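You operate a simulated robot arm through the tools that you are given. There is no shell and no other tool. Be economical: measure what you need, move in short steps, check, and stop when the job is done.

You run a simulated two-armed robot. Do the job below in one go: nothing can be reset, and whatever is moved stays where it is left.

## Task
Record the pipe from 0 to 0.3 m on the grey memory stick.
Fine: stop the recording there and put the reel brake on.
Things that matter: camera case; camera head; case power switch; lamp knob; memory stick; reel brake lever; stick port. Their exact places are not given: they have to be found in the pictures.

Only the result counts: the job must be done as asked and must still hold three seconds after the hand-in. Knocking over, shifting, dropping, spilling or breaking anything else fails it.

## Robot
Two 7-joint arms with two-finger parallel grippers on one trunk, on a base that drives. Base frame: it is fixed to the floor where the robot stands at the start and does not move with it; the origin is under the middle of the robot, x ahead of it, y to its left, z up. Readings come in mm, rad, newtons and seconds.
The left shoulder is at the start at [60, 144, 926], the right one opposite. With the tool pointing down near the work surface each hand reaches from about 320 to 740 mm from the robot's upright axis, wherever it stands, measured 20 degrees to its own side. Places, roughly: camera case [700, 200, 800]; camera head [900, 1200, 900]; case power switch [700, 100, 900]; lamp knob [600, 400, 900]; reel brake lever [800, 600, 800]; stick port [800, 300, 900]. Payload 1.57 kg a hand.
The TCP of each hand is the grasp point between the finger pads, 30 mm short of the fingertips. In the tool frame z runs along the fingers and y along their closing line. Largest opening 110 mm; finger width 24, thickness 12; the body of the gripper, 48 by 112 mm, starts 78 mm behind the TCP.
Orientation is that of the tool frame in the base frame, as a unit quaternion [x, y, z, w]. With the fingers straight down and closing along the base's y, the tool's x points along the base's -x, its y along +y and its z along -z.

## Interface
- The arms move only by the tool move_arm. It takes "left_deltas", "right_deltas" or both (then of equal length, played together; a hand with none holds still); each is a list of rows, each a list of 7 numbers: the shift along the tool's x, y, z in mm, then the turn, a rotation vector about the tool's x, y, z in rad, then the gripper command, from -1 (fully open) to 1 (shut), values between in proportion. In form: [[dx, dy, dz, wx, wy, wz, fingers], ...]. A call has 1 to 20 rows; each row shifts and turns the commanded pose from where the row before left it, along the tool's axes as they then stand. A row lasts 0.2 s, in which the tool goes at most 50 mm and 0.15 rad; a call with a longer step from one row to the next is refused whole, and so is a gripper value outside its range. Where a pose cannot be reached the arm comes as near as it can. A force on the tool above 90 N (or 10 N above the force at the start of the call, whichever is more), or a blocked arm, ends the call early, and 0.2 s more pass. The fingers move at their own pace (about 45 mm/s each) and stop on an object; they squeeze with about 41 N. The grip force told is the motor's: it shows also when the fingers shut on nothing. Time passes only in rows, and 0.2 s behind the last, so rows that do not move let the fingers close. The reply holds the time, the measured pose of the TCP, the force on the tool along the base axes, the opening and the grip force, in the units named above and with some noise, with the torque about the TCP (base axes, N m) and any sound that the robot's microphone picked up, and new pictures: "pictures" is both (left out), scene, wrist or none (wrist: the cameras of the hands that moved).
- Cameras (640 x 400 px; columns grow to the right, rows downward): "scene" is now at [31.8, 47.2, 1544.1]; the picture's right is [0.53, -0.85, 0.00], its down [-0.57, -0.35, -0.75] and it looks along [0.63, 0.39, -0.67] (base axes); focal length 294 px, centre (320, 200). "left" rides on the left gripper at [70, -16, -141] in its tool frame; the picture's right is [0.23, 0.97, 0.00], its down [-0.86, 0.20, -0.48] and it looks along [-0.47, 0.11, 0.88] (tool axes); focal length 222 px, centre (320, 200). "right" rides on the right gripper at [70, 16, -141] in its tool frame; the picture's right is [-0.23, 0.97, 0.00], its down [-0.86, -0.20, -0.48] and it looks along [-0.47, -0.11, 0.88] (tool axes); focal length 222 px, centre (320, 200).
- slide_trunk(by): slides the trunk up (or, below 0, down) by that many mm; the arms and the scene camera ride with it, the base frame stays. It gives what a move gives, with no picture.
- steer(legs): drives the robot by 1 to 6 legs, each [ahead, left, turn to the left] in mm, mm and rad, along the robot's own axes; the way and the turn of a leg run together, so that a leg with both is an arc; at most 1500 mm and 3.142 rad a leg. The arms and the cameras ride along, it lands a little off, and it stops where it bumps. It gives what a move gives, and a new picture of the scene camera.
- pan_tilt(pan, tilt): turns the head with the scene camera to pan (to the left, within 1.501 rad either way) and tilt (down, from -0.506 to 1.204), counted from straight ahead of the robot. It gives what a move gives, and a new picture of the scene camera.
- pixel_to_xyz(camera, pixels): for up to 12 pixels [column, row] of the newest picture of that camera ("zoom" is the newest enlarged one), the place [x, y, z] in the base frame of the surface seen there, good to about 3 mm, but the place of the scene camera against the robot may be out by one fixed shift of up to 12 mm in any direction. No time passes.
- zoom(camera, box): a new picture of the part [left, top, right, bottom] of that camera's present view, enlarged. No time passes.
- sign_off(): hands the job in; it is judged then, once.

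Work in short steps. Measure before you move; look again where a grasp or a placing could have gone wrong, and mend it. You have 80 turns and 260 pictures in all, those below and enlarged ones among them. Open the grippers and draw the arms clear of the work before you hand the job in, unless the task says otherwise; then end with one line.

The tools are called after ">>>" by a JSON object that holds its "name" and its "arguments". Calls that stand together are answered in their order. move_arm: Moves the arms, as the interface text tells. Its arguments: {"type":"object","properties":{"left_deltas":{"type":"array"},"right_deltas":{"type":"array"},"pictures":{"type":"string","enum":["both","scene","wrist","none"]}},"required":[]} The other tools are called the same way: slide_trunk (by) slides the trunk up or down; steer (legs) drives the base; pan_tilt (pan, tilt) turns the head that bears the scene camera; pixel_to_xyz (camera, pixels) gives the place of the surface under pixels of a picture; zoom (camera, box) takes an enlarged picture of a part of a camera's view; sign_off () hands the job in.

At the start:

```text
clock: 0.0
left_ee_pos: [291.1, 358.3, 999.2]
left_tcp_rot: [0.0, 1.0, 0.0, -0.001]
left_contact_force: [-0.4, -0.2, -0.4]
left_ft_torque: [0.0, 0.01, -0.01]
left_width: 110.3
left_grip_force: 0.1
right_ee_pos: [389.7, 12.6, 999.6]
right_tcp_rot: [-0.001, 1.0, 0.001, 0.001]
right_contact_force: [0.2, -0.1, -0.7]
right_ft_torque: [-0.02, -0.03, -0.03]
right_width: 110.1
right_grip_force: 0.1
trunk travel left (down, up): [-525.0, 65.0]
robot x, y, heading: [0.2, -1.7, 0.001]
head pan, tilt: [0.557, 0.73]
```

scene: 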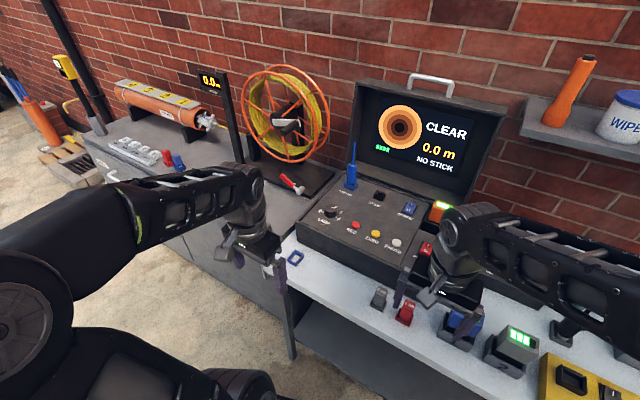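
right: 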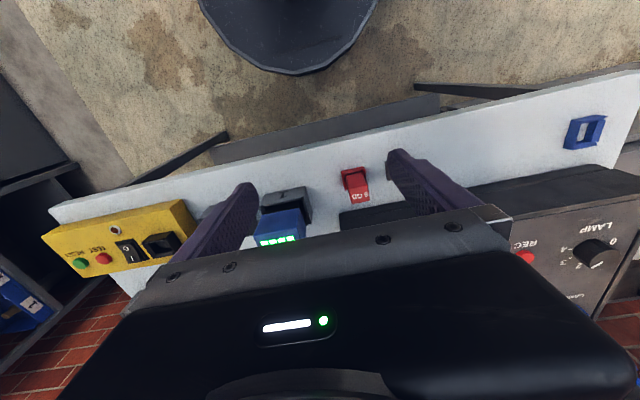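
left: 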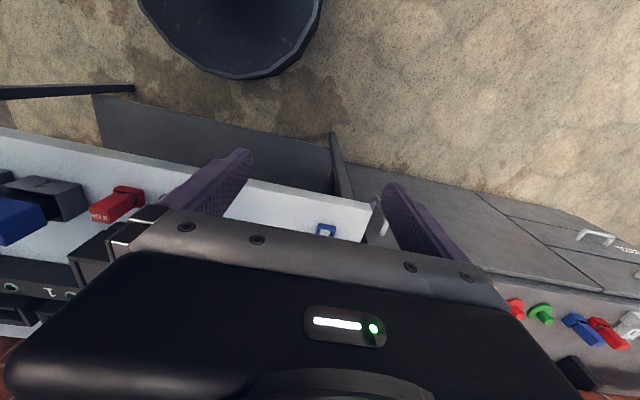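

The scene shows the case with its screen ("CLEAR 0.0 m NO STICK"), the reel, and sticks at about (380,298) and (405,312). I zoom in for detail.

>>> {"name": "zoom", "arguments": {"camera": "scene", "box": [280, 160, 460, 340]}}

>>> {"name": "zoom", "arguments": {"camera": "scene", "box": [80, 50, 340, 210]}}

>>> {"name": "zoom", "arguments": {"camera": "scene", "box": [360, 260, 640, 400]}}

```text
2.22 times, centred on (370, 250) of scene
```

zoom: 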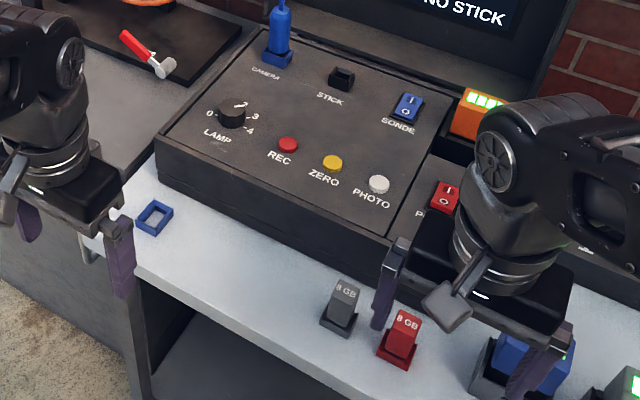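

```text
2.46 times, centred on (210, 130) of scene
```

zoom: 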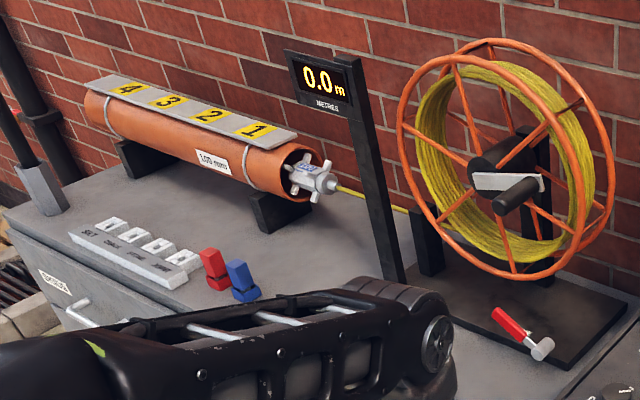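

```text
2.29 times, centred on (500, 330) of scene
```

zoom: 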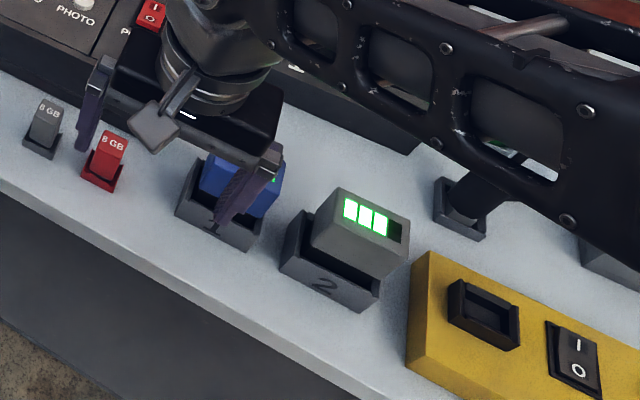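

I look closer at the screen, the reel and lever, and the case controls.

>>> {"name": "zoom", "arguments": {"camera": "scene", "box": [360, 80, 500, 190]}}

>>> {"name": "zoom", "arguments": {"camera": "scene", "box": [240, 60, 340, 210]}}

>>> {"name": "zoom", "arguments": {"camera": "scene", "box": [310, 180, 430, 260]}}

>>> {"name": "pixel_to_xyz", "arguments": {"camera": "scene", "pixels": [[329, 212], [356, 225], [376, 235], [396, 243], [378, 195], [409, 208], [380, 298], [405, 312], [298, 189], [285, 178], [290, 125], [206, 120]]}}

```text
3.64 times, centred on (430, 135) of scene
```

zoom: 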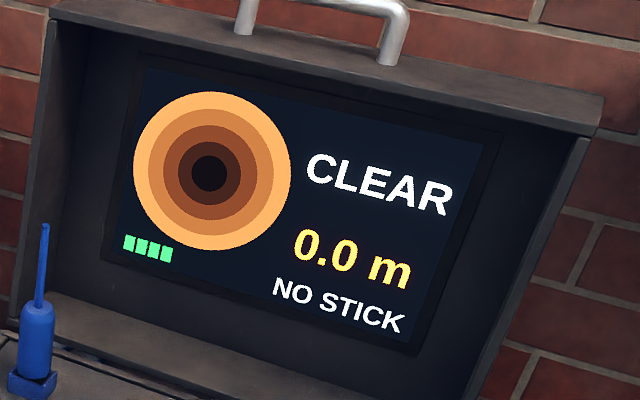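

```text
2.67 times, centred on (290, 135) of scene
```

zoom: 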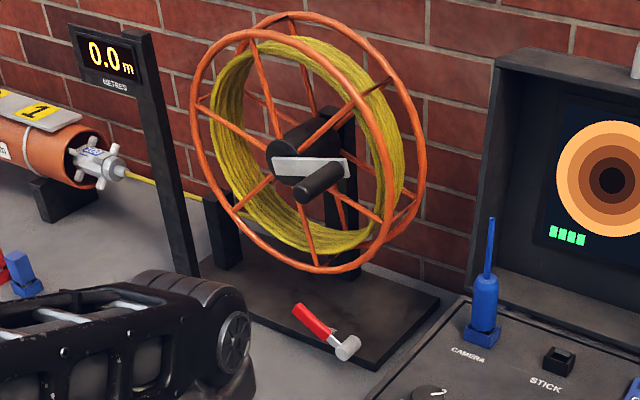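

```text
5.00 times, centred on (370, 220) of scene
```

zoom: 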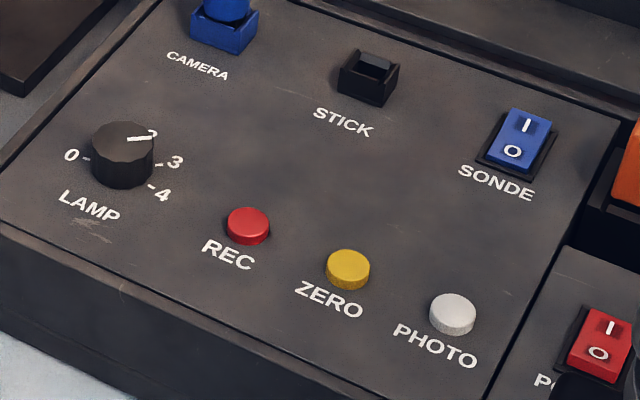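

```text
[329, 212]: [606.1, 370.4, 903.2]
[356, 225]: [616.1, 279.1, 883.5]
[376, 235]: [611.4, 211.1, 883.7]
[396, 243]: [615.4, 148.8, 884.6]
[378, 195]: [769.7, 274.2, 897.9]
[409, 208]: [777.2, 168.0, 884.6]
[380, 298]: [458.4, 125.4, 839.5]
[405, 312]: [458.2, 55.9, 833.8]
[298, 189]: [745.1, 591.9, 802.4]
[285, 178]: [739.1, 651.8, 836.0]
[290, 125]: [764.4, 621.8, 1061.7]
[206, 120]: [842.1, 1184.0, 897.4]
```

The camera is at 0.0 m, the lamp is on 2 and there is no stick in. The grey stick stands near [458,125,840]. I move the right hand away to the right and bring the left hand above the stick to look at it.

>>> {"name": "move_arm", "arguments": {"right_deltas": [[0, -40, 0, 0, 0, 0, -1], [0, -40, 0, 0, 0, 0, -1], [0, -40, 0, 0, 0, 0, -1], [0, -40, 0, 0, 0, 0, -1], [0, -40, 0, 0, 0, 0, -1], [0, 0, 0, 0, 0, 0, -1], [0, 0, 0, 0, 0, 0, -1]], "left_deltas": [[-15, -33, 0, 0, 0, 0, -1], [-15, -33, 0, 0, 0, 0, -1], [-15, -33, 0, 0, 0, 0, -1], [-15, -33, 0, 0, 0, 0, -1], [-15, -33, 0, 0, 0, 0, -1], [-15, -33, 0, 0, 0, 0, -1], [-15, -33, 0, 0, 0, 0, -1]]}}

```text
clock: 1.6
left_ee_pos: [395.7, 126.4, 1002.0]
left_tcp_rot: [0.0, 1.0, 0.0, 0.0]
left_contact_force: [-0.7, -0.1, -0.7]
left_ft_torque: [-0.01, 0.01, -0.02]
left_width: 109.9
left_grip_force: 0.1
right_ee_pos: [390.1, -189.3, 998.9]
right_tcp_rot: [-0.001, 1.0, -0.001, 0.0]
right_contact_force: [0.4, 0.7, -0.2]
right_ft_torque: [-0.04, -0.01, 0.0]
right_width: 110.0
right_grip_force: 0.2
trunk travel left (down, up): [-525.0, 65.0]
robot x, y, heading: [0.4, 1.2, -0.003]
head pan, tilt: [0.557, 0.73]
```

scene: 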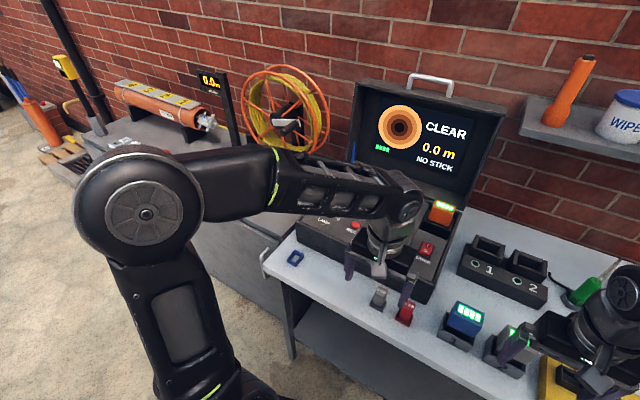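
right: 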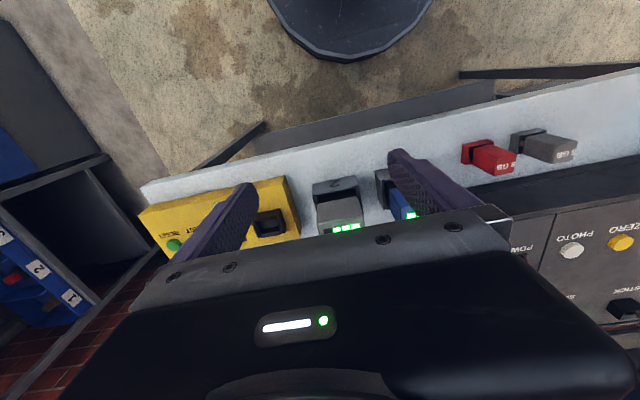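
left: 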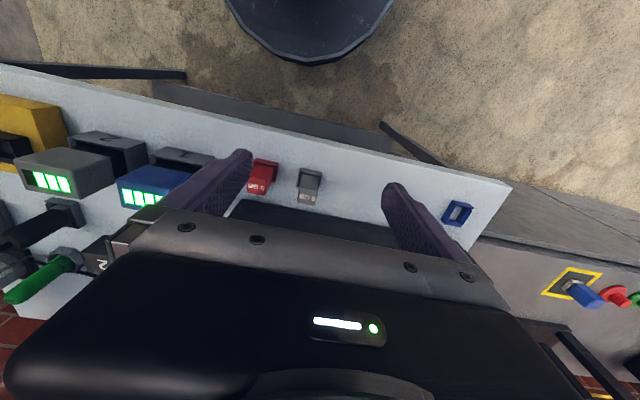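

I measure the stick, its base, the table edge and the robot base in the left picture.

>>> {"name": "pixel_to_xyz", "arguments": {"camera": "left", "pixels": [[308, 196], [309, 180], [310, 170], [320, 145], [250, 105], [310, 60], [430, 150], [580, 215], [560, 240], [345, 125], [297, 190], [319, 192]]}}

>>> {"name": "zoom", "arguments": {"camera": "left", "box": [220, 130, 420, 250]}}

>>> {"name": "zoom", "arguments": {"camera": "scene", "box": [340, 260, 440, 340]}}

```text
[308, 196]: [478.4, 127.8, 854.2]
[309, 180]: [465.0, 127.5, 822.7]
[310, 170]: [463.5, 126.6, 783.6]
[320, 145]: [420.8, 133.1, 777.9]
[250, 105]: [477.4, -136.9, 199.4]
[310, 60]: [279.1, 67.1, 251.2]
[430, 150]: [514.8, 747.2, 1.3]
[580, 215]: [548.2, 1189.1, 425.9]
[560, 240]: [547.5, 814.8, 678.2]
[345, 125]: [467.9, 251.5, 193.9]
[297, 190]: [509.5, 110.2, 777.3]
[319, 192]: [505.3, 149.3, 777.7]
```

```text
3.20 times, centred on (320, 190) of left
```

zoom: 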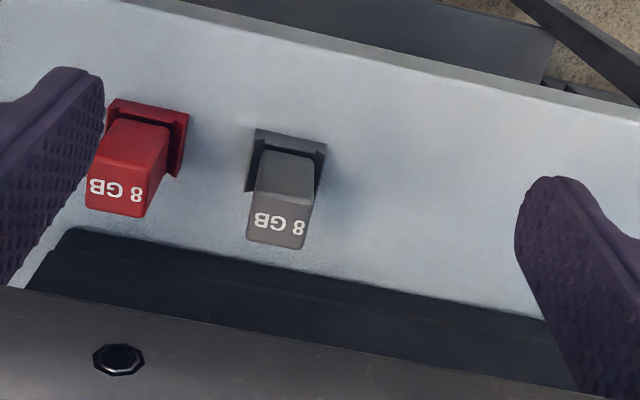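

```text
5.00 times, centred on (390, 300) of scene
```

zoom: 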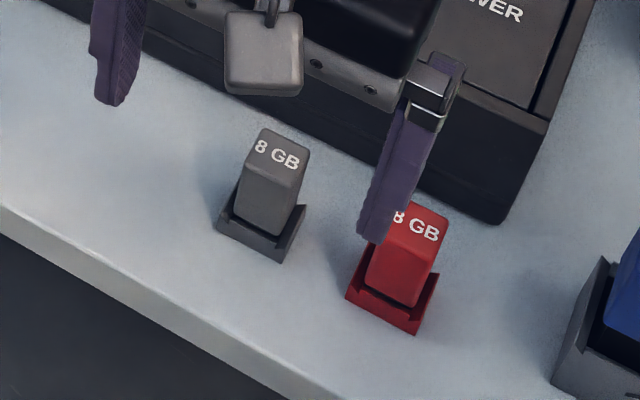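

I refine the top face of the grey stick.

>>> {"name": "pixel_to_xyz", "arguments": {"camera": "left", "pixels": [[306, 202], [307, 193], [299, 197], [314, 199], [307, 187], [308, 176], [300, 172], [320, 175]]}}

>>> {"name": "pixel_to_xyz", "arguments": {"camera": "zoom", "pixels": [[255, 150], [280, 145], [300, 160], [278, 170], [266, 157], [266, 200], [255, 240]]}}

```text
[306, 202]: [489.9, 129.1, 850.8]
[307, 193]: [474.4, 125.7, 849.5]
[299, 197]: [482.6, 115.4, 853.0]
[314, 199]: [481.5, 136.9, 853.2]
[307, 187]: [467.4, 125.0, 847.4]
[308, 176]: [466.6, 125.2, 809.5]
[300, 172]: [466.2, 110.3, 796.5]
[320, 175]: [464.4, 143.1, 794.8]
```

```text
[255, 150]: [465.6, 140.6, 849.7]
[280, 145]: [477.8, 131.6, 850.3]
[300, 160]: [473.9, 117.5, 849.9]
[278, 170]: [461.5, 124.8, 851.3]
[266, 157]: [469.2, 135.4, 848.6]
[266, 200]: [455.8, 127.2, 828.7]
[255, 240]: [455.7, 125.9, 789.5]
```

The stick top is about 24 mm square, centred at [479,127,852]. I move over it with the fingers part open so as not to touch the red stick, then go down.

>>> {"name": "move_arm", "arguments": {"left_deltas": [[-21, 0, 0, 0, 0, 0, -0.2], [-21, 0, 0, 0, 0, 0, -0.2], [-21, 0, 0, 0, 0, 0, -0.2], [-20, 1, 0, 0, 0, 0, -0.2], [0, 0, 30, 0, 0, 0, -0.2], [0, 0, 30, 0, 0, 0, -0.2], [0, 0, 30, 0, 0, 0, -0.2], [0, 0, 0, 0, 0, 0, -0.2], [0, 0, 0, 0, 0, 0, -0.2]]}}

```text
clock: 3.6
left_ee_pos: [479.9, 127.4, 908.8]
left_tcp_rot: [0.0, 1.0, 0.0, 0.001]
left_contact_force: [0.5, 0.6, -0.3]
left_ft_torque: [-0.01, -0.01, 0.01]
left_width: 66.0
left_grip_force: 0.0
right_ee_pos: [391.5, -186.6, 999.5]
right_tcp_rot: [0.0, 1.0, 0.0, 0.0]
right_contact_force: [0.3, 0.1, -0.4]
right_ft_torque: [0.02, -0.02, 0.01]
right_width: 109.9
right_grip_force: 0.2
trunk travel left (down, up): [-525.0, 65.0]
robot x, y, heading: [-4.4, -1.1, 0.001]
head pan, tilt: [0.557, 0.73]
```

scene: 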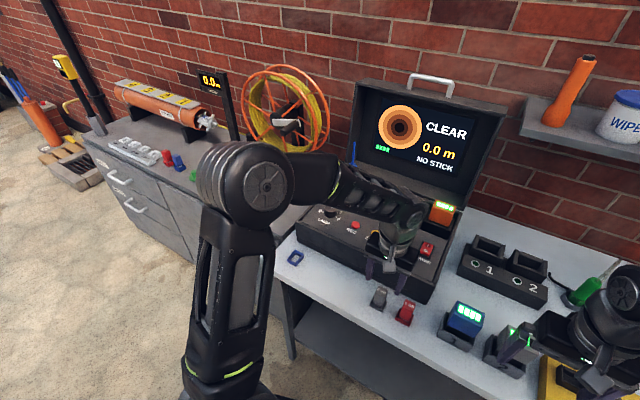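
left: 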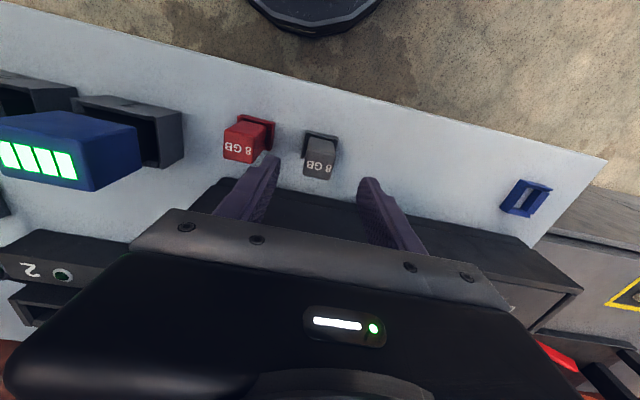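

I re-measure the stick's top against the hand before going down.

>>> {"name": "pixel_to_xyz", "arguments": {"camera": "left", "pixels": [[318, 168], [320, 158], [307, 167], [331, 170], [317, 176], [266, 158], [370, 182]]}}

>>> {"name": "zoom", "arguments": {"camera": "left", "box": [220, 110, 420, 230]}}

```text
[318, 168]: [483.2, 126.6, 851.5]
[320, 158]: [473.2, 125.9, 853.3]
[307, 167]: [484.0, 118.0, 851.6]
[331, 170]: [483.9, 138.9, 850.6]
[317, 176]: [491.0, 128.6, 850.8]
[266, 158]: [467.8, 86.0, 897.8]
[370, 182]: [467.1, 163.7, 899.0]
```

```text
3.20 times, centred on (320, 170) of left
```

zoom: 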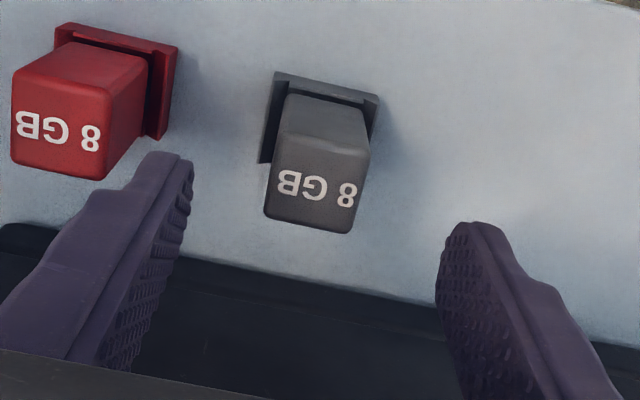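

The stick is centred at about [481,127.5], so the alignment is good. I go down 68 mm, then close.

>>> {"name": "move_arm", "arguments": {"left_deltas": [[-1, 0, 17, 0, 0, 0, -0.2], [0, 0, 17, 0, 0, 0, -0.2], [0, 0, 17, 0, 0, 0, -0.2], [0, 0, 17, 0, 0, 0, -0.2], [0, 0, 0, 0, 0, 0, -0.2], [0, 0, 0, 0, 0, 0, 0.8], [0, 0, 0, 0, 0, 0, 0.8], [0, 0, 0, 0, 0, 0, 0.8], [0, 0, 0, 0, 0, 0, 0.8]], "pictures": "wrist"}}

```text
clock: 5.6
left_ee_pos: [480.2, 128.5, 841.8]
left_tcp_rot: [0.0, 1.0, 0.0, 0.001]
left_contact_force: [-0.3, 0.2, 0.2]
left_ft_torque: [-0.03, -0.01, 0.0]
left_width: 26.9
left_grip_force: 28.5
right_ee_pos: [390.1, -187.5, 999.3]
right_tcp_rot: [0.0, 1.0, 0.0, 0.0]
right_contact_force: [0.4, 0.7, -0.3]
right_ft_torque: [-0.01, 0.03, -0.02]
right_width: 109.8
right_grip_force: 0.0
trunk travel left (down, up): [-525.0, 65.0]
robot x, y, heading: [3.3, 3.9, 0.003]
head pan, tilt: [0.557, 0.73]
```

left: 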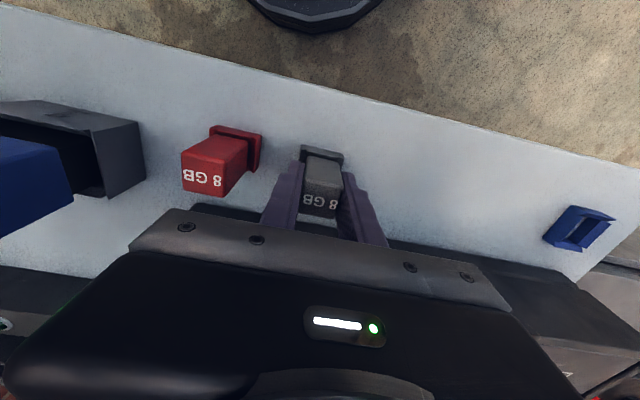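

The stick is held (26.9 mm, 28 N). I raise it straight up by 150 mm.

>>> {"name": "move_arm", "arguments": {"left_deltas": [[0, 0, -15, 0, 0, 0, 1], [0, 0, -15, 0, 0, 0, 1], [0, 0, -20, 0, 0, 0, 1], [0, 0, -25, 0, 0, 0, 1], [0, 0, -25, 0, 0, 0, 1], [0, 0, -25, 0, 0, 0, 1], [0, 0, -25, 0, 0, 0, 1]]}}

```text
clock: 7.2
left_ee_pos: [481.5, 128.1, 991.6]
left_tcp_rot: [0.001, 1.0, 0.001, 0.0]
left_contact_force: [0.0, -0.9, 0.6]
left_ft_torque: [-0.02, 0.0, 0.0]
left_width: 26.8
left_grip_force: 37.9
right_ee_pos: [390.3, -186.5, 999.3]
right_tcp_rot: [0.0, 1.0, 0.0, 0.001]
right_contact_force: [0.4, -0.3, -0.8]
right_ft_torque: [-0.01, 0.0, 0.0]
right_width: 110.0
right_grip_force: 0.1
trunk travel left (down, up): [-525.0, 65.0]
robot x, y, heading: [2.6, 1.1, -0.0]
head pan, tilt: [0.557, 0.73]
```

scene: 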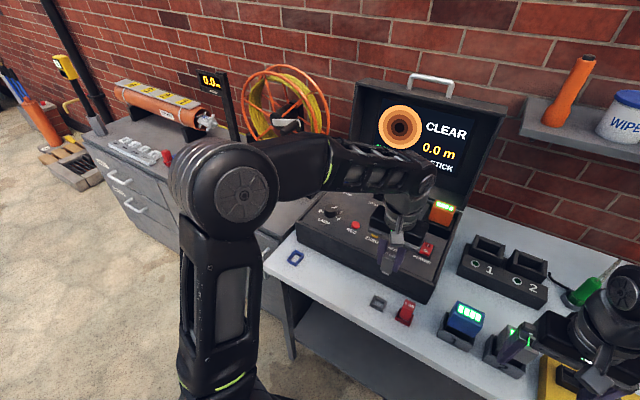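
left: 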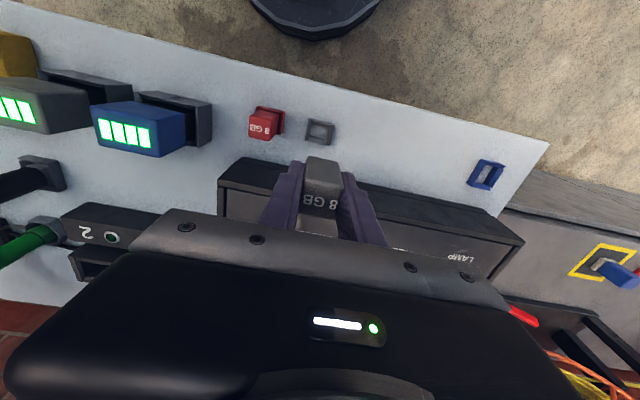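

The stick is out. I drive 250 mm left and then 130 mm ahead, so that the port, REC, crank and lever are all in reach; hands are at z≈990, above the case top (884).

>>> {"name": "steer", "arguments": {"legs": [[0, 250, 0], [130, 0, 0]]}}

```text
clock: 9.9
left_ee_pos: [612.6, 373.5, 990.1]
left_tcp_rot: [0.001, 1.0, 0.0, -0.001]
left_contact_force: [0.4, -0.2, -0.7]
left_ft_torque: [-0.03, 0.01, 0.02]
left_width: 26.6
left_grip_force: 37.5
right_ee_pos: [520.6, 60.4, 999.2]
right_tcp_rot: [0.001, 1.0, 0.001, 0.0]
right_contact_force: [-0.6, 1.6, -0.2]
right_ft_torque: [0.0, 0.02, -0.04]
right_width: 110.0
right_grip_force: 0.1
trunk travel left (down, up): [-525.0, 65.0]
robot x, y, heading: [132.0, 244.5, -0.005]
head pan, tilt: [0.557, 0.73]
```

scene: 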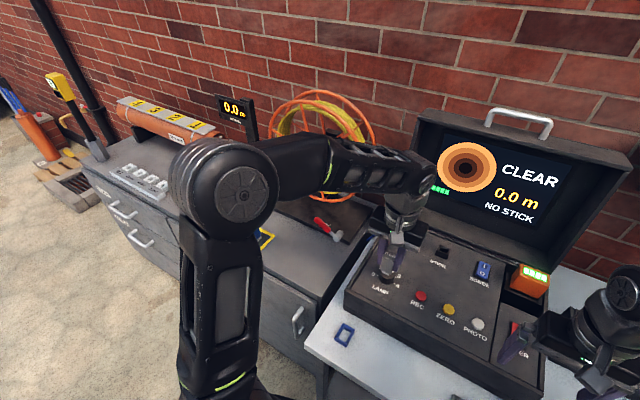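

The drive succeeded. The port shows at about (442,250); I zoom in and measure it.

>>> {"name": "zoom", "arguments": {"camera": "scene", "box": [400, 225, 500, 288]}}

>>> {"name": "pixel_to_xyz", "arguments": {"camera": "scene", "pixels": [[442, 250], [420, 297], [448, 311], [478, 323], [388, 280], [437, 250], [447, 253], [442, 246], [344, 230], [325, 225], [335, 240]]}}

```text
6.35 times, centred on (450, 256) of scene
```

zoom: 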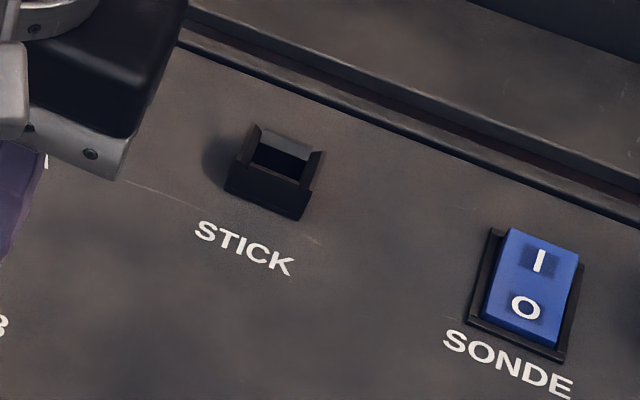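

```text
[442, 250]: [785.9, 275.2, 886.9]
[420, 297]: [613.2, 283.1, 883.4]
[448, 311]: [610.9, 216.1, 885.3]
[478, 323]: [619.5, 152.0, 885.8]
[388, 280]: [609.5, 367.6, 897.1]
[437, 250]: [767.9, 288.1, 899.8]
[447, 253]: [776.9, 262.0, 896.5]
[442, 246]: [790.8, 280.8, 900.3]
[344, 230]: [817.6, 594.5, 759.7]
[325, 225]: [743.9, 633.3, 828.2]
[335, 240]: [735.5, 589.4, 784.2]
```

I measure the port rim points in the enlarged picture.

>>> {"name": "pixel_to_xyz", "arguments": {"camera": "zoom", "pixels": [[258, 128], [240, 155], [318, 160], [302, 190], [270, 175], [285, 140], [280, 158], [250, 142], [312, 170], [270, 195]]}}

>>> {"name": "move_arm", "arguments": {"left_deltas": [[-15, -20, 0, 0, 0, 0, 1], [-15, -20, 0, 0, 0, 0, 1], [-15, -20, 0, 0, 0, 0, 1], [-15, -20, 0, 0, 0, 0, 1], [-15, -20, 0, 0, 0, 0, 1], [0, 0, 0, 0, 0, 0, 1]]}}

```text
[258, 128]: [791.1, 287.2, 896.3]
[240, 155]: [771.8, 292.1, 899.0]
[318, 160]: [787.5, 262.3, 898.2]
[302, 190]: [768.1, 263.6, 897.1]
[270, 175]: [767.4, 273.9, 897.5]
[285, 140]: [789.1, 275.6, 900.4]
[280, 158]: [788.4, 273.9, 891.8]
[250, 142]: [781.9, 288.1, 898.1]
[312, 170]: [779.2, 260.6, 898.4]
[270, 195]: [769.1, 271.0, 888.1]
```

```text
clock: 11.3
left_ee_pos: [684.0, 272.8, 993.4]
left_tcp_rot: [0.002, 1.0, 0.0, 0.0]
left_contact_force: [-0.4, 1.0, 0.0]
left_ft_torque: [0.0, 0.02, -0.03]
left_width: 26.9
left_grip_force: 38.2
right_ee_pos: [519.3, 59.9, 998.9]
right_tcp_rot: [0.001, 1.0, 0.0, 0.0]
right_contact_force: [-0.4, -0.3, 0.3]
right_ft_torque: [-0.02, -0.01, 0.01]
right_width: 109.8
right_grip_force: 0.0
trunk travel left (down, up): [-525.0, 65.0]
robot x, y, heading: [129.6, 247.9, -0.001]
head pan, tilt: [0.557, 0.73]
```

scene: 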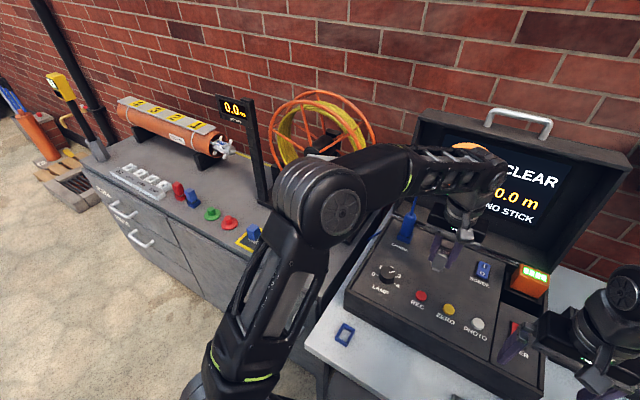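
left: 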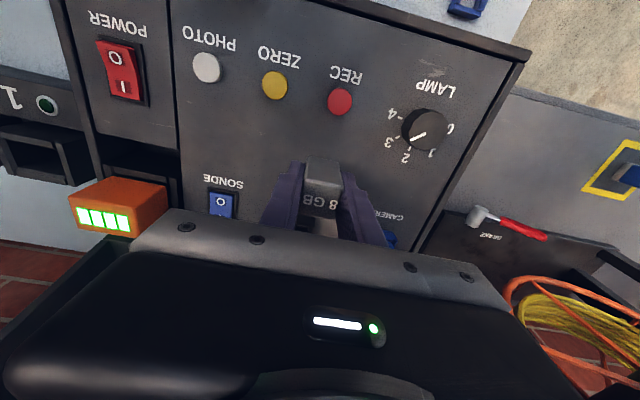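

I calibrate the scene camera against the wrist camera on the same features (the buttons and the sonde switch).

>>> {"name": "pixel_to_xyz", "arguments": {"camera": "left", "pixels": [[340, 101], [275, 86], [206, 68], [425, 128], [220, 204], [222, 192], [478, 216], [510, 224], [540, 236], [447, 68]]}}

>>> {"name": "zoom", "arguments": {"camera": "scene", "box": [370, 220, 520, 345]}}

>>> {"name": "pixel_to_xyz", "arguments": {"camera": "scene", "pixels": [[421, 295], [449, 309], [478, 322], [388, 272], [483, 270], [481, 274]]}}

>>> {"name": "zoom", "arguments": {"camera": "left", "box": [180, 40, 480, 227]}}

```text
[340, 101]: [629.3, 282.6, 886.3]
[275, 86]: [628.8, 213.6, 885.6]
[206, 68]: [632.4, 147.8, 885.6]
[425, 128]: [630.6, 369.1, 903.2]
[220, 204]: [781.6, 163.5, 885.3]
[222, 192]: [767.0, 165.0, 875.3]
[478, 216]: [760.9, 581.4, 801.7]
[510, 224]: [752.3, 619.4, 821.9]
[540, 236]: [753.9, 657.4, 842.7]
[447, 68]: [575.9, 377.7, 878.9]
```

```text
3.20 times, centred on (445, 282) of scene
```

zoom: 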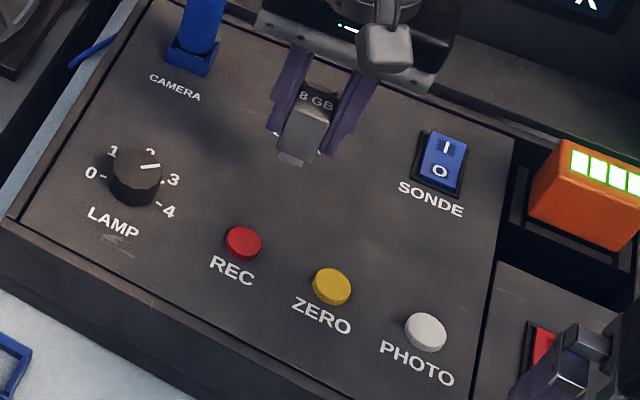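

```text
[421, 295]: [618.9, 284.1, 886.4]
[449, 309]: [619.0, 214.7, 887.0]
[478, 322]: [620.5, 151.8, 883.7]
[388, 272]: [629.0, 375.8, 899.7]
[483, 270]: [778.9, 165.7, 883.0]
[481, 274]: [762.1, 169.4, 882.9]
```

```text
2.13 times, centred on (330, 134) of left
```

zoom: 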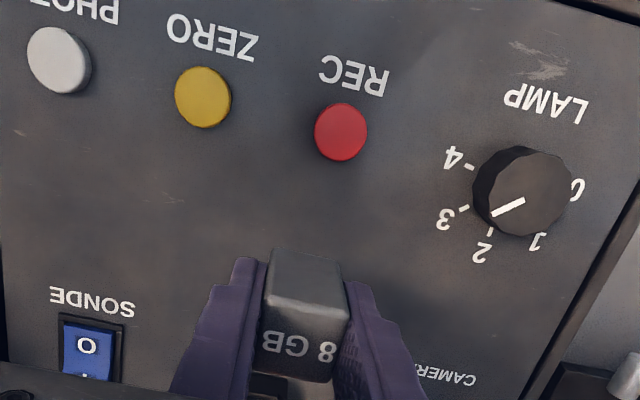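

The scene camera's shift is about (+10,−1.5,0), so the port is truly near [789.5,274.5,898]. I check the antenna-like camera plug and lid positions for clearance.

>>> {"name": "pixel_to_xyz", "arguments": {"camera": "scene", "pixels": [[405, 232], [407, 222], [412, 205], [403, 240], [520, 213], [560, 255], [485, 245]]}}

>>> {"name": "zoom", "arguments": {"camera": "scene", "box": [390, 180, 510, 260]}}

```text
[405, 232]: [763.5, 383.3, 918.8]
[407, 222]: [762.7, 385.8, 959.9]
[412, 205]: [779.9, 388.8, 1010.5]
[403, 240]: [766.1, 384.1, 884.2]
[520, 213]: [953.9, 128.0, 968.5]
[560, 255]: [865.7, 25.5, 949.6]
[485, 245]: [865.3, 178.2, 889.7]
```

```text
5.00 times, centred on (450, 220) of scene
```

zoom: 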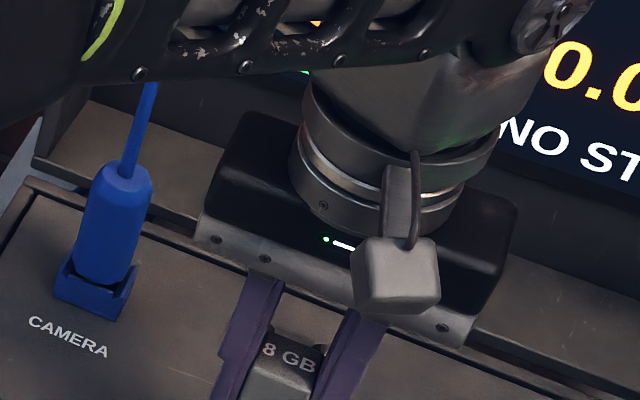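

The plug stands at y≈384, clear of the gripper (y up to 330). I move forward to hover above the port.

>>> {"name": "move_arm", "arguments": {"left_deltas": [[-25, 0, 0, 0, 0, 0, 1], [-25, 0, 0, 0, 0, 0, 1], [-25, 1, 0, 0, 0, 0, 1], [-20, 1, 0, 0, 0, 0, 1], [-10, 0, 0, 0, 0, 0, 1], [0, 0, 0, 0, 0, 0, 1], [0, 0, 0, 0, 0, 0, 1]]}}

```text
clock: 12.9
left_ee_pos: [751.8, 273.8, 991.6]
left_tcp_rot: [0.001, 1.0, 0.0, -0.001]
left_contact_force: [0.0, 0.5, -0.1]
left_ft_torque: [0.04, -0.01, 0.02]
left_width: 27.2
left_grip_force: 37.2
left hand out of reach, approached as far as the arm can: row 3, 4, 5
right_ee_pos: [520.4, 59.0, 998.4]
right_tcp_rot: [0.001, 1.0, 0.001, 0.0]
right_contact_force: [0.6, -0.1, 0.1]
right_ft_torque: [-0.01, 0.0, 0.03]
right_width: 110.0
right_grip_force: 0.0
trunk travel left (down, up): [-525.0, 65.0]
robot x, y, heading: [131.3, 244.4, -0.004]
head pan, tilt: [0.557, 0.73]
```

scene: 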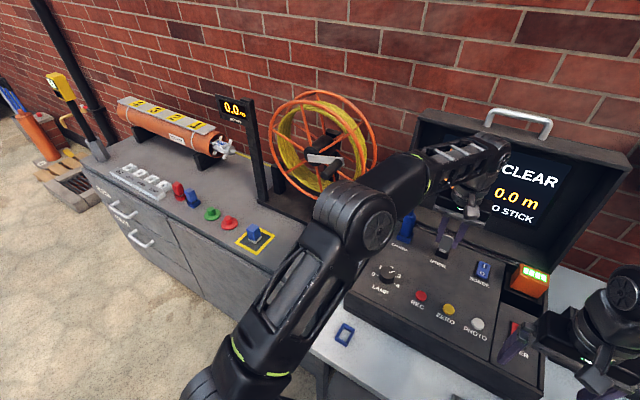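
left: 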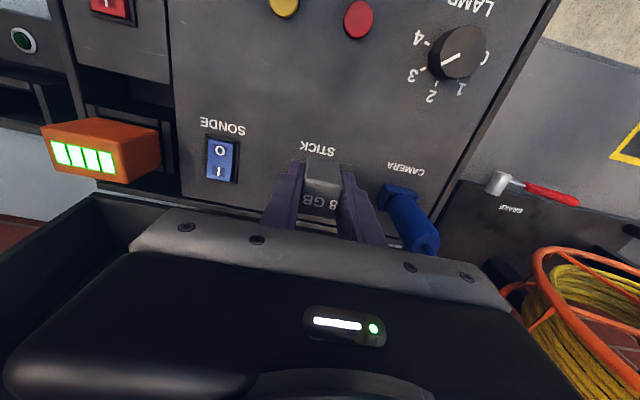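

The port is out of reach at this height. I raise the trunk 60 mm and drive 45 mm ahead in small measure.

>>> {"name": "slide_trunk", "arguments": {"by": 60}}

>>> {"name": "steer", "arguments": {"legs": [[38, 0, 0]]}}

```text
clock: 13.9
left_ee_pos: [751.3, 274.0, 1051.4]
left_tcp_rot: [0.002, 1.0, 0.0, -0.001]
left_contact_force: [0.2, 0.3, -0.8]
left_ft_torque: [-0.01, 0.0, 0.01]
left_width: 27.0
left_grip_force: 37.5
right_ee_pos: [520.9, 58.8, 1059.7]
right_tcp_rot: [0.0, 1.0, 0.0, 0.001]
right_contact_force: [-0.6, 0.4, 1.0]
right_ft_torque: [0.03, 0.01, -0.01]
right_width: 109.7
right_grip_force: 0.1
trunk travel left (down, up): [-585.0, 5.0]
robot x, y, heading: [128.3, 252.5, -0.006]
head pan, tilt: [0.557, 0.73]
```

```text
clock: 14.8
left_ee_pos: [791.4, 274.6, 1050.0]
left_tcp_rot: [0.001, 1.0, 0.0, -0.001]
left_contact_force: [1.6, 0.2, -0.5]
left_ft_torque: [0.03, 0.06, -0.01]
left_width: 27.4
left_grip_force: 37.7
right_ee_pos: [559.5, 59.6, 1058.8]
right_tcp_rot: [0.002, 1.0, 0.0, -0.002]
right_contact_force: [0.0, 0.3, -0.5]
right_ft_torque: [0.03, 0.04, 0.03]
right_width: 109.7
right_grip_force: 0.0
trunk travel left (down, up): [-585.0, 5.0]
robot x, y, heading: [170.9, 246.0, -0.0]
head pan, tilt: [0.557, 0.73]
```

scene: 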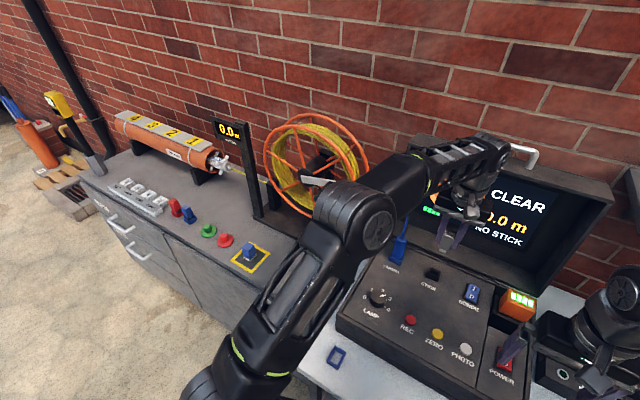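

I re-measure the port and REC/ZERO in this new view, with the hand now at [791,275,1050].

>>> {"name": "zoom", "arguments": {"camera": "scene", "box": [380, 180, 500, 290]}}

>>> {"name": "pixel_to_xyz", "arguments": {"camera": "zoom", "pixels": [[262, 320], [295, 322], [240, 345], [285, 362], [265, 345], [280, 340], [250, 331], [291, 345]]}}

>>> {"name": "pixel_to_xyz", "arguments": {"camera": "scene", "pixels": [[411, 320], [438, 334], [465, 349]]}}

```text
3.64 times, centred on (440, 235) of scene
```

zoom: 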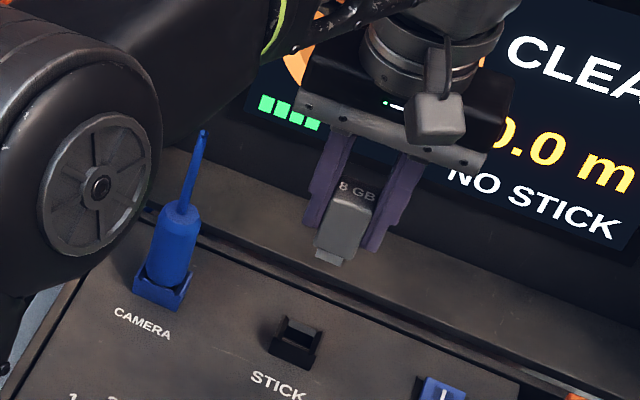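

```text
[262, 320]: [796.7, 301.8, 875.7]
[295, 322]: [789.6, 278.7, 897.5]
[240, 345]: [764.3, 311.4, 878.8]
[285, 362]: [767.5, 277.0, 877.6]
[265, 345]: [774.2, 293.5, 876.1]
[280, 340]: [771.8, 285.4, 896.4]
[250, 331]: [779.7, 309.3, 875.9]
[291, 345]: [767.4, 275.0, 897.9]
```

```text
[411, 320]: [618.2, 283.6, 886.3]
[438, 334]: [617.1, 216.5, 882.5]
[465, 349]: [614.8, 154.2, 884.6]
```

>>> {"name": "pixel_to_xyz", "arguments": {"camera": "zoom", "pixels": [[288, 319], [318, 330], [274, 340], [306, 352], [281, 330], [313, 342], [304, 324], [290, 346], [320, 255], [358, 230]]}}

```text
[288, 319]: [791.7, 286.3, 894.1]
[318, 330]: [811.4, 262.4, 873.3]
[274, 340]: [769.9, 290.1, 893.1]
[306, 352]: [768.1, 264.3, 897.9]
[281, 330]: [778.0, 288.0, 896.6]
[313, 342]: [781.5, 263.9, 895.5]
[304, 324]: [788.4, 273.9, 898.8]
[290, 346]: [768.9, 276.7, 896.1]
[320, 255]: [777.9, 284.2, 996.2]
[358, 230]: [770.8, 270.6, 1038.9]
```

The port centre is confirmed at about [789.5,274.5]; the stick's lower end is near z=996. I lower 80 mm and shift 3 mm back, then look.

>>> {"name": "move_arm", "arguments": {"left_deltas": [[1, 0, 15, 0, 0, 0, 1], [1, 0, 15, 0, 0, 0, 1], [0, 0, 15, 0, 0, 0, 1], [0, 0, 15, 0, 0, 0, 1], [0, 0, 15, 0, 0, 0, 1], [0, 0, 0, 0, 0, 0, 1], [0, 0, 0, 0, 0, 0, 1]]}}

>>> {"name": "zoom", "arguments": {"camera": "scene", "box": [380, 210, 480, 300]}}

>>> {"name": "zoom", "arguments": {"camera": "left", "box": [230, 110, 410, 222]}}

```text
clock: 16.4
left_ee_pos: [788.0, 274.9, 976.5]
left_tcp_rot: [0.001, 1.0, 0.0, 0.0]
left_contact_force: [-0.1, -0.3, -0.6]
left_ft_torque: [-0.01, -0.01, 0.04]
left_width: 26.8
left_grip_force: 37.8
right_ee_pos: [558.2, 59.4, 1059.1]
right_tcp_rot: [0.001, 1.0, 0.0, -0.001]
right_contact_force: [0.3, -0.4, 0.6]
right_ft_torque: [0.0, 0.01, 0.02]
right_width: 110.2
right_grip_force: 0.0
trunk travel left (down, up): [-585.0, 5.0]
robot x, y, heading: [169.3, 246.1, -0.002]
head pan, tilt: [0.557, 0.73]
```

scene: 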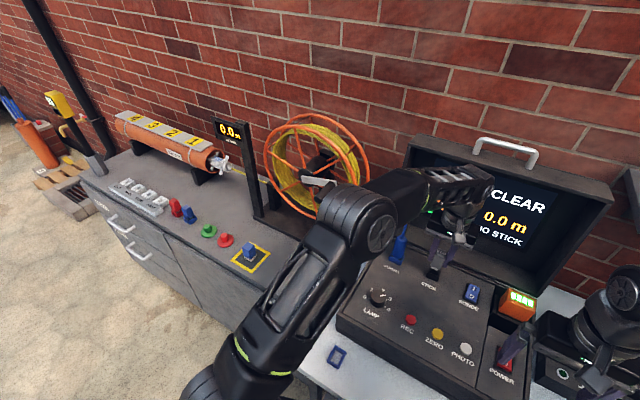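
left: 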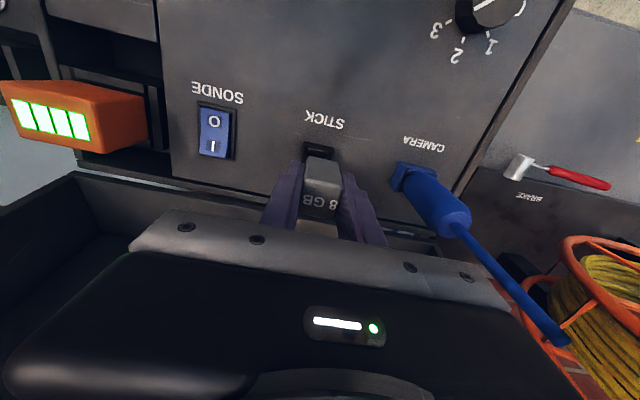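

```text
4.44 times, centred on (430, 255) of scene
```

zoom: 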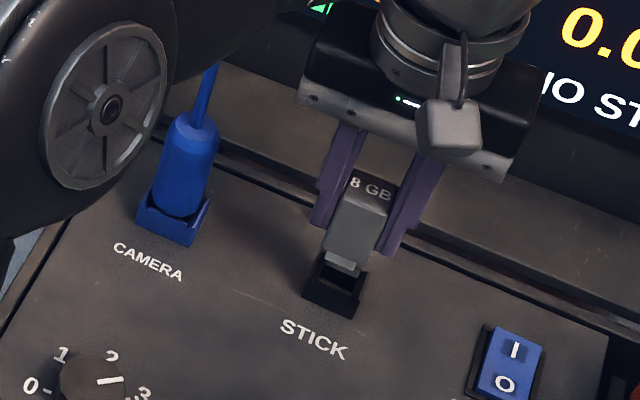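

```text
3.56 times, centred on (320, 166) of left
```

zoom: 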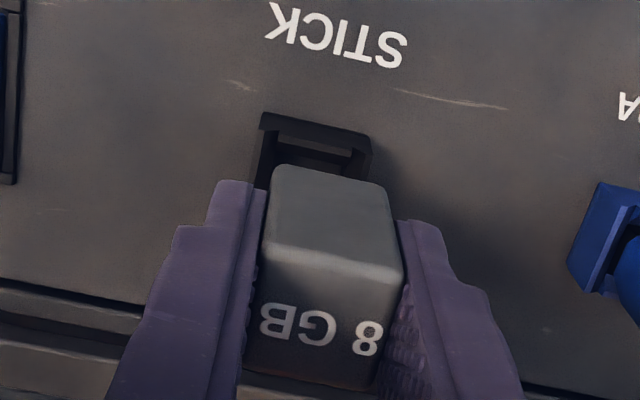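

The stick sits right above the port. I measure the port's front rim in the wrist view to confirm x and y.

>>> {"name": "pixel_to_xyz", "arguments": {"camera": "zoom", "pixels": [[265, 116], [368, 138], [317, 127], [262, 140], [368, 152], [260, 165], [330, 200], [330, 250]]}}

```text
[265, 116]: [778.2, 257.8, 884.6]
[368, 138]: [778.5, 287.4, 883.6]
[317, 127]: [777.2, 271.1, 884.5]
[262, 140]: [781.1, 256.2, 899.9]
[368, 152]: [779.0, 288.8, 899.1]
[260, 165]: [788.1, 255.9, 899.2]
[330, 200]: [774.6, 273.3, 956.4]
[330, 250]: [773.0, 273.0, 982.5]
```

Wrist and scene agree within 2 mm. I nudge +1.5 mm in x and −1 mm in y and lower slowly.

>>> {"name": "move_arm", "arguments": {"left_deltas": [[-1.5, -1, 8, 0, 0, 0, 1], [0, 0, 8, 0, 0, 0, 1], [0, 0, 6, 0, 0, 0, 1], [0, 0, 4, 0, 0, 0, 1], [0, 0, 4, 0, 0, 0, 1], [0, 0, 0, 0, 0, 0, 1]]}}

>>> {"name": "zoom", "arguments": {"camera": "scene", "box": [380, 210, 480, 300]}}

>>> {"name": "zoom", "arguments": {"camera": "left", "box": [230, 110, 410, 222]}}

```text
clock: 17.8
left_ee_pos: [787.9, 272.9, 945.6]
left_tcp_rot: [0.0, 1.0, 0.0, 0.0]
left_contact_force: [0.2, -0.7, -0.5]
left_ft_torque: [-0.06, 0.0, -0.01]
left_width: 27.2
left_grip_force: 37.7
right_ee_pos: [557.3, 59.1, 1059.3]
right_tcp_rot: [0.001, 1.0, -0.001, 0.0]
right_contact_force: [-0.5, -0.1, -0.2]
right_ft_torque: [0.02, 0.02, 0.01]
right_width: 110.1
right_grip_force: 0.0
trunk travel left (down, up): [-585.0, 5.0]
robot x, y, heading: [170.9, 245.7, 0.0]
head pan, tilt: [0.557, 0.73]
```

scene: 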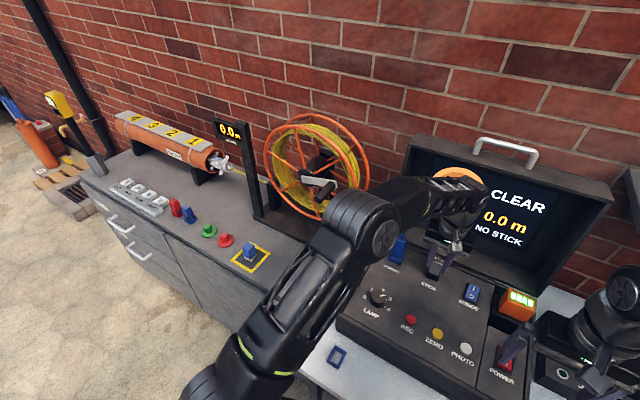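
left: 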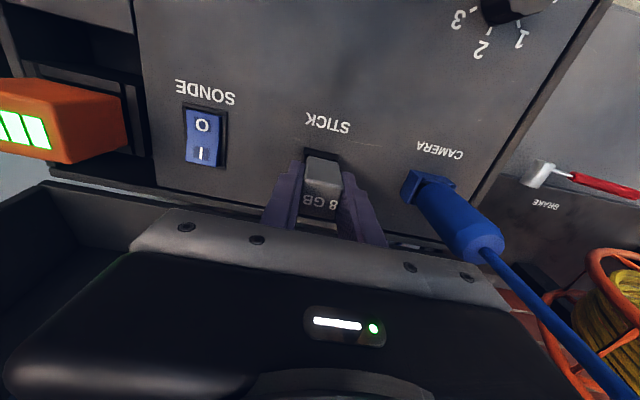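

```text
4.44 times, centred on (430, 255) of scene
```

zoom: 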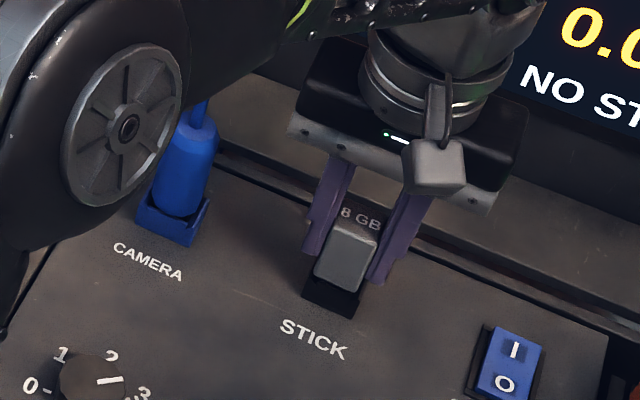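

```text
3.56 times, centred on (320, 166) of left
```

zoom: 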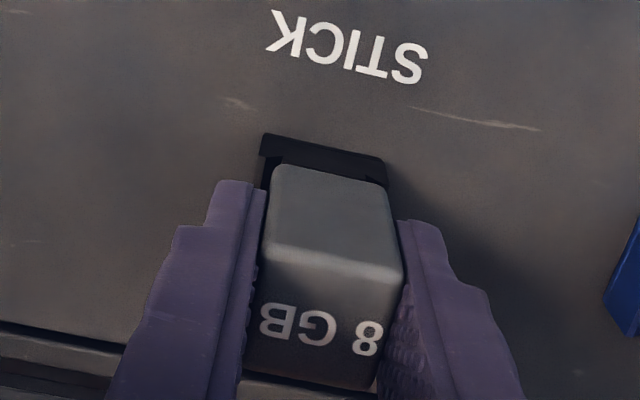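

No contact yet, and the tab appears to be entering. I keep going down in small steps, watching the force.

>>> {"name": "move_arm", "arguments": {"left_deltas": [[0, -0.7, 4, 0, 0, 0, 1], [0, 0, 4, 0, 0, 0, 1], [0, 0, 4, 0, 0, 0, 1], [0, 0, 4, 0, 0, 0, 1], [0, 0, 0, 0, 0, 0, 1]]}}

>>> {"name": "zoom", "arguments": {"camera": "scene", "box": [380, 190, 560, 300]}}

```text
clock: 19.0
left_ee_pos: [789.5, 273.5, 933.5]
left_tcp_rot: [0.001, 1.0, -0.001, 0.002]
left_contact_force: [3.6, 0.7, 32.6]
left_ft_torque: [0.06, -0.15, -0.02]
left_width: 27.0
left_grip_force: 37.8
right_ee_pos: [555.5, 59.3, 1060.0]
right_tcp_rot: [0.0, 1.0, 0.0, 0.0]
right_contact_force: [-0.5, 0.3, -0.4]
right_ft_torque: [0.0, 0.01, -0.02]
right_width: 110.0
right_grip_force: 0.1
trunk travel left (down, up): [-585.0, 5.0]
robot x, y, heading: [170.1, 248.2, 0.0]
head pan, tilt: [0.557, 0.73]
```

scene: 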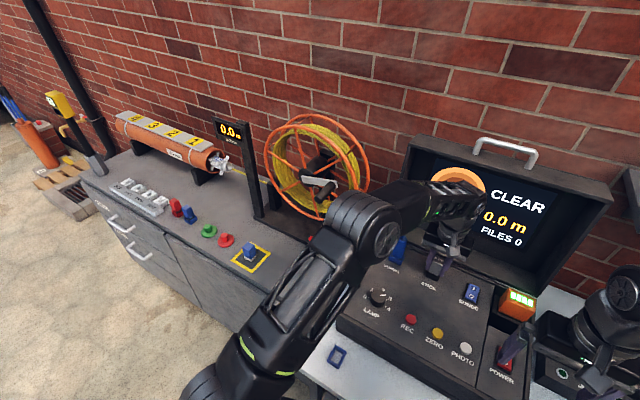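
left: 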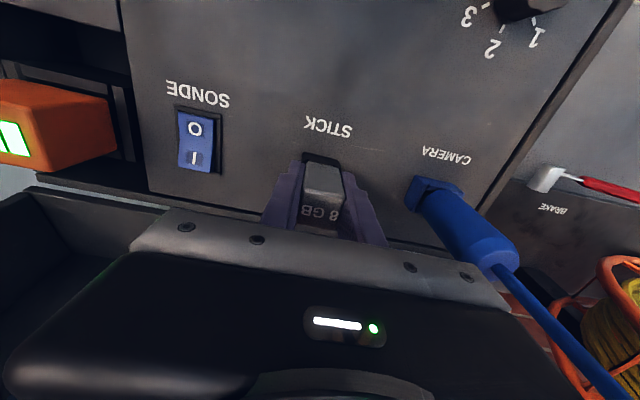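

```text
3.56 times, centred on (470, 245) of scene
```

zoom: 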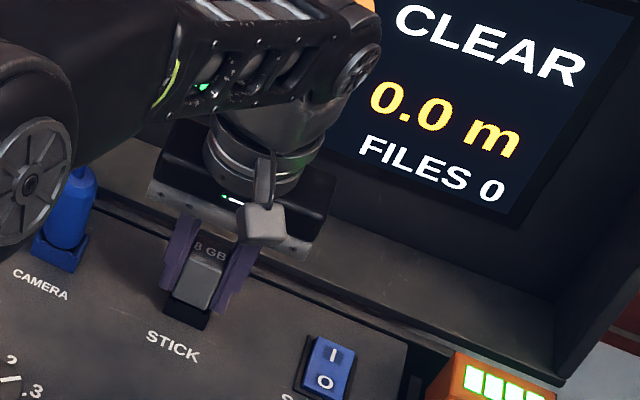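

The screen now reads "FILES 0", so the stick is seated. I release it with a small opening and lift straight up 110 mm.

>>> {"name": "move_arm", "arguments": {"left_deltas": [[0, 0, -2, 0, 0, 0, 0.1], [0, 0, 0, 0, 0, 0, 0.1], [0, 0, 0, 0, 0, 0, 0.1], [0, 0, -10, 0, 0, 0, 0.1], [0, 0, -20, 0, 0, 0, 0.1], [0, 0, -25, 0, 0, 0, 0.1], [0, 0, -25, 0, 0, 0, 0.1], [0, 0, -25, 0, 0, 0, 0.1], [0, 0, 0, 0, 0, 0, 0.1]]}}

```text
clock: 21.0
left_ee_pos: [789.2, 272.7, 1037.7]
left_tcp_rot: [0.001, 1.0, 0.0, 0.001]
left_contact_force: [-0.4, 0.5, 0.1]
left_ft_torque: [0.02, -0.02, 0.02]
left_width: 49.5
left_grip_force: 0.1
right_ee_pos: [558.2, 59.6, 1058.8]
right_tcp_rot: [0.001, 1.0, -0.001, -0.001]
right_contact_force: [0.5, 0.5, -0.6]
right_ft_torque: [0.01, 0.01, 0.0]
right_width: 109.8
right_grip_force: 0.1
trunk travel left (down, up): [-585.0, 5.0]
robot x, y, heading: [170.1, 246.7, -0.005]
head pan, tilt: [0.557, 0.73]
```

scene: 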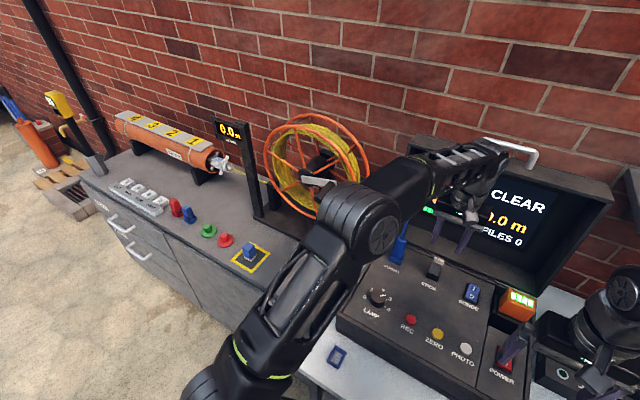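
left: 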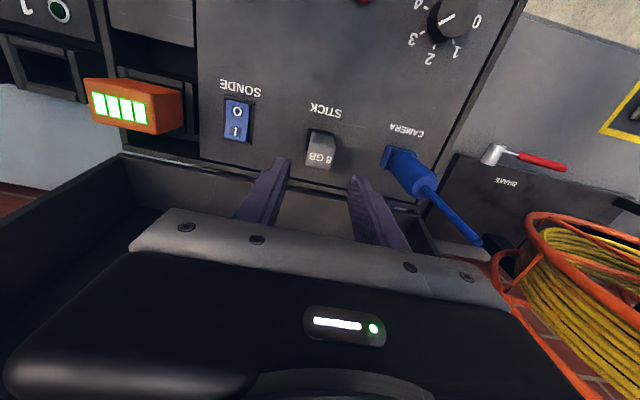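

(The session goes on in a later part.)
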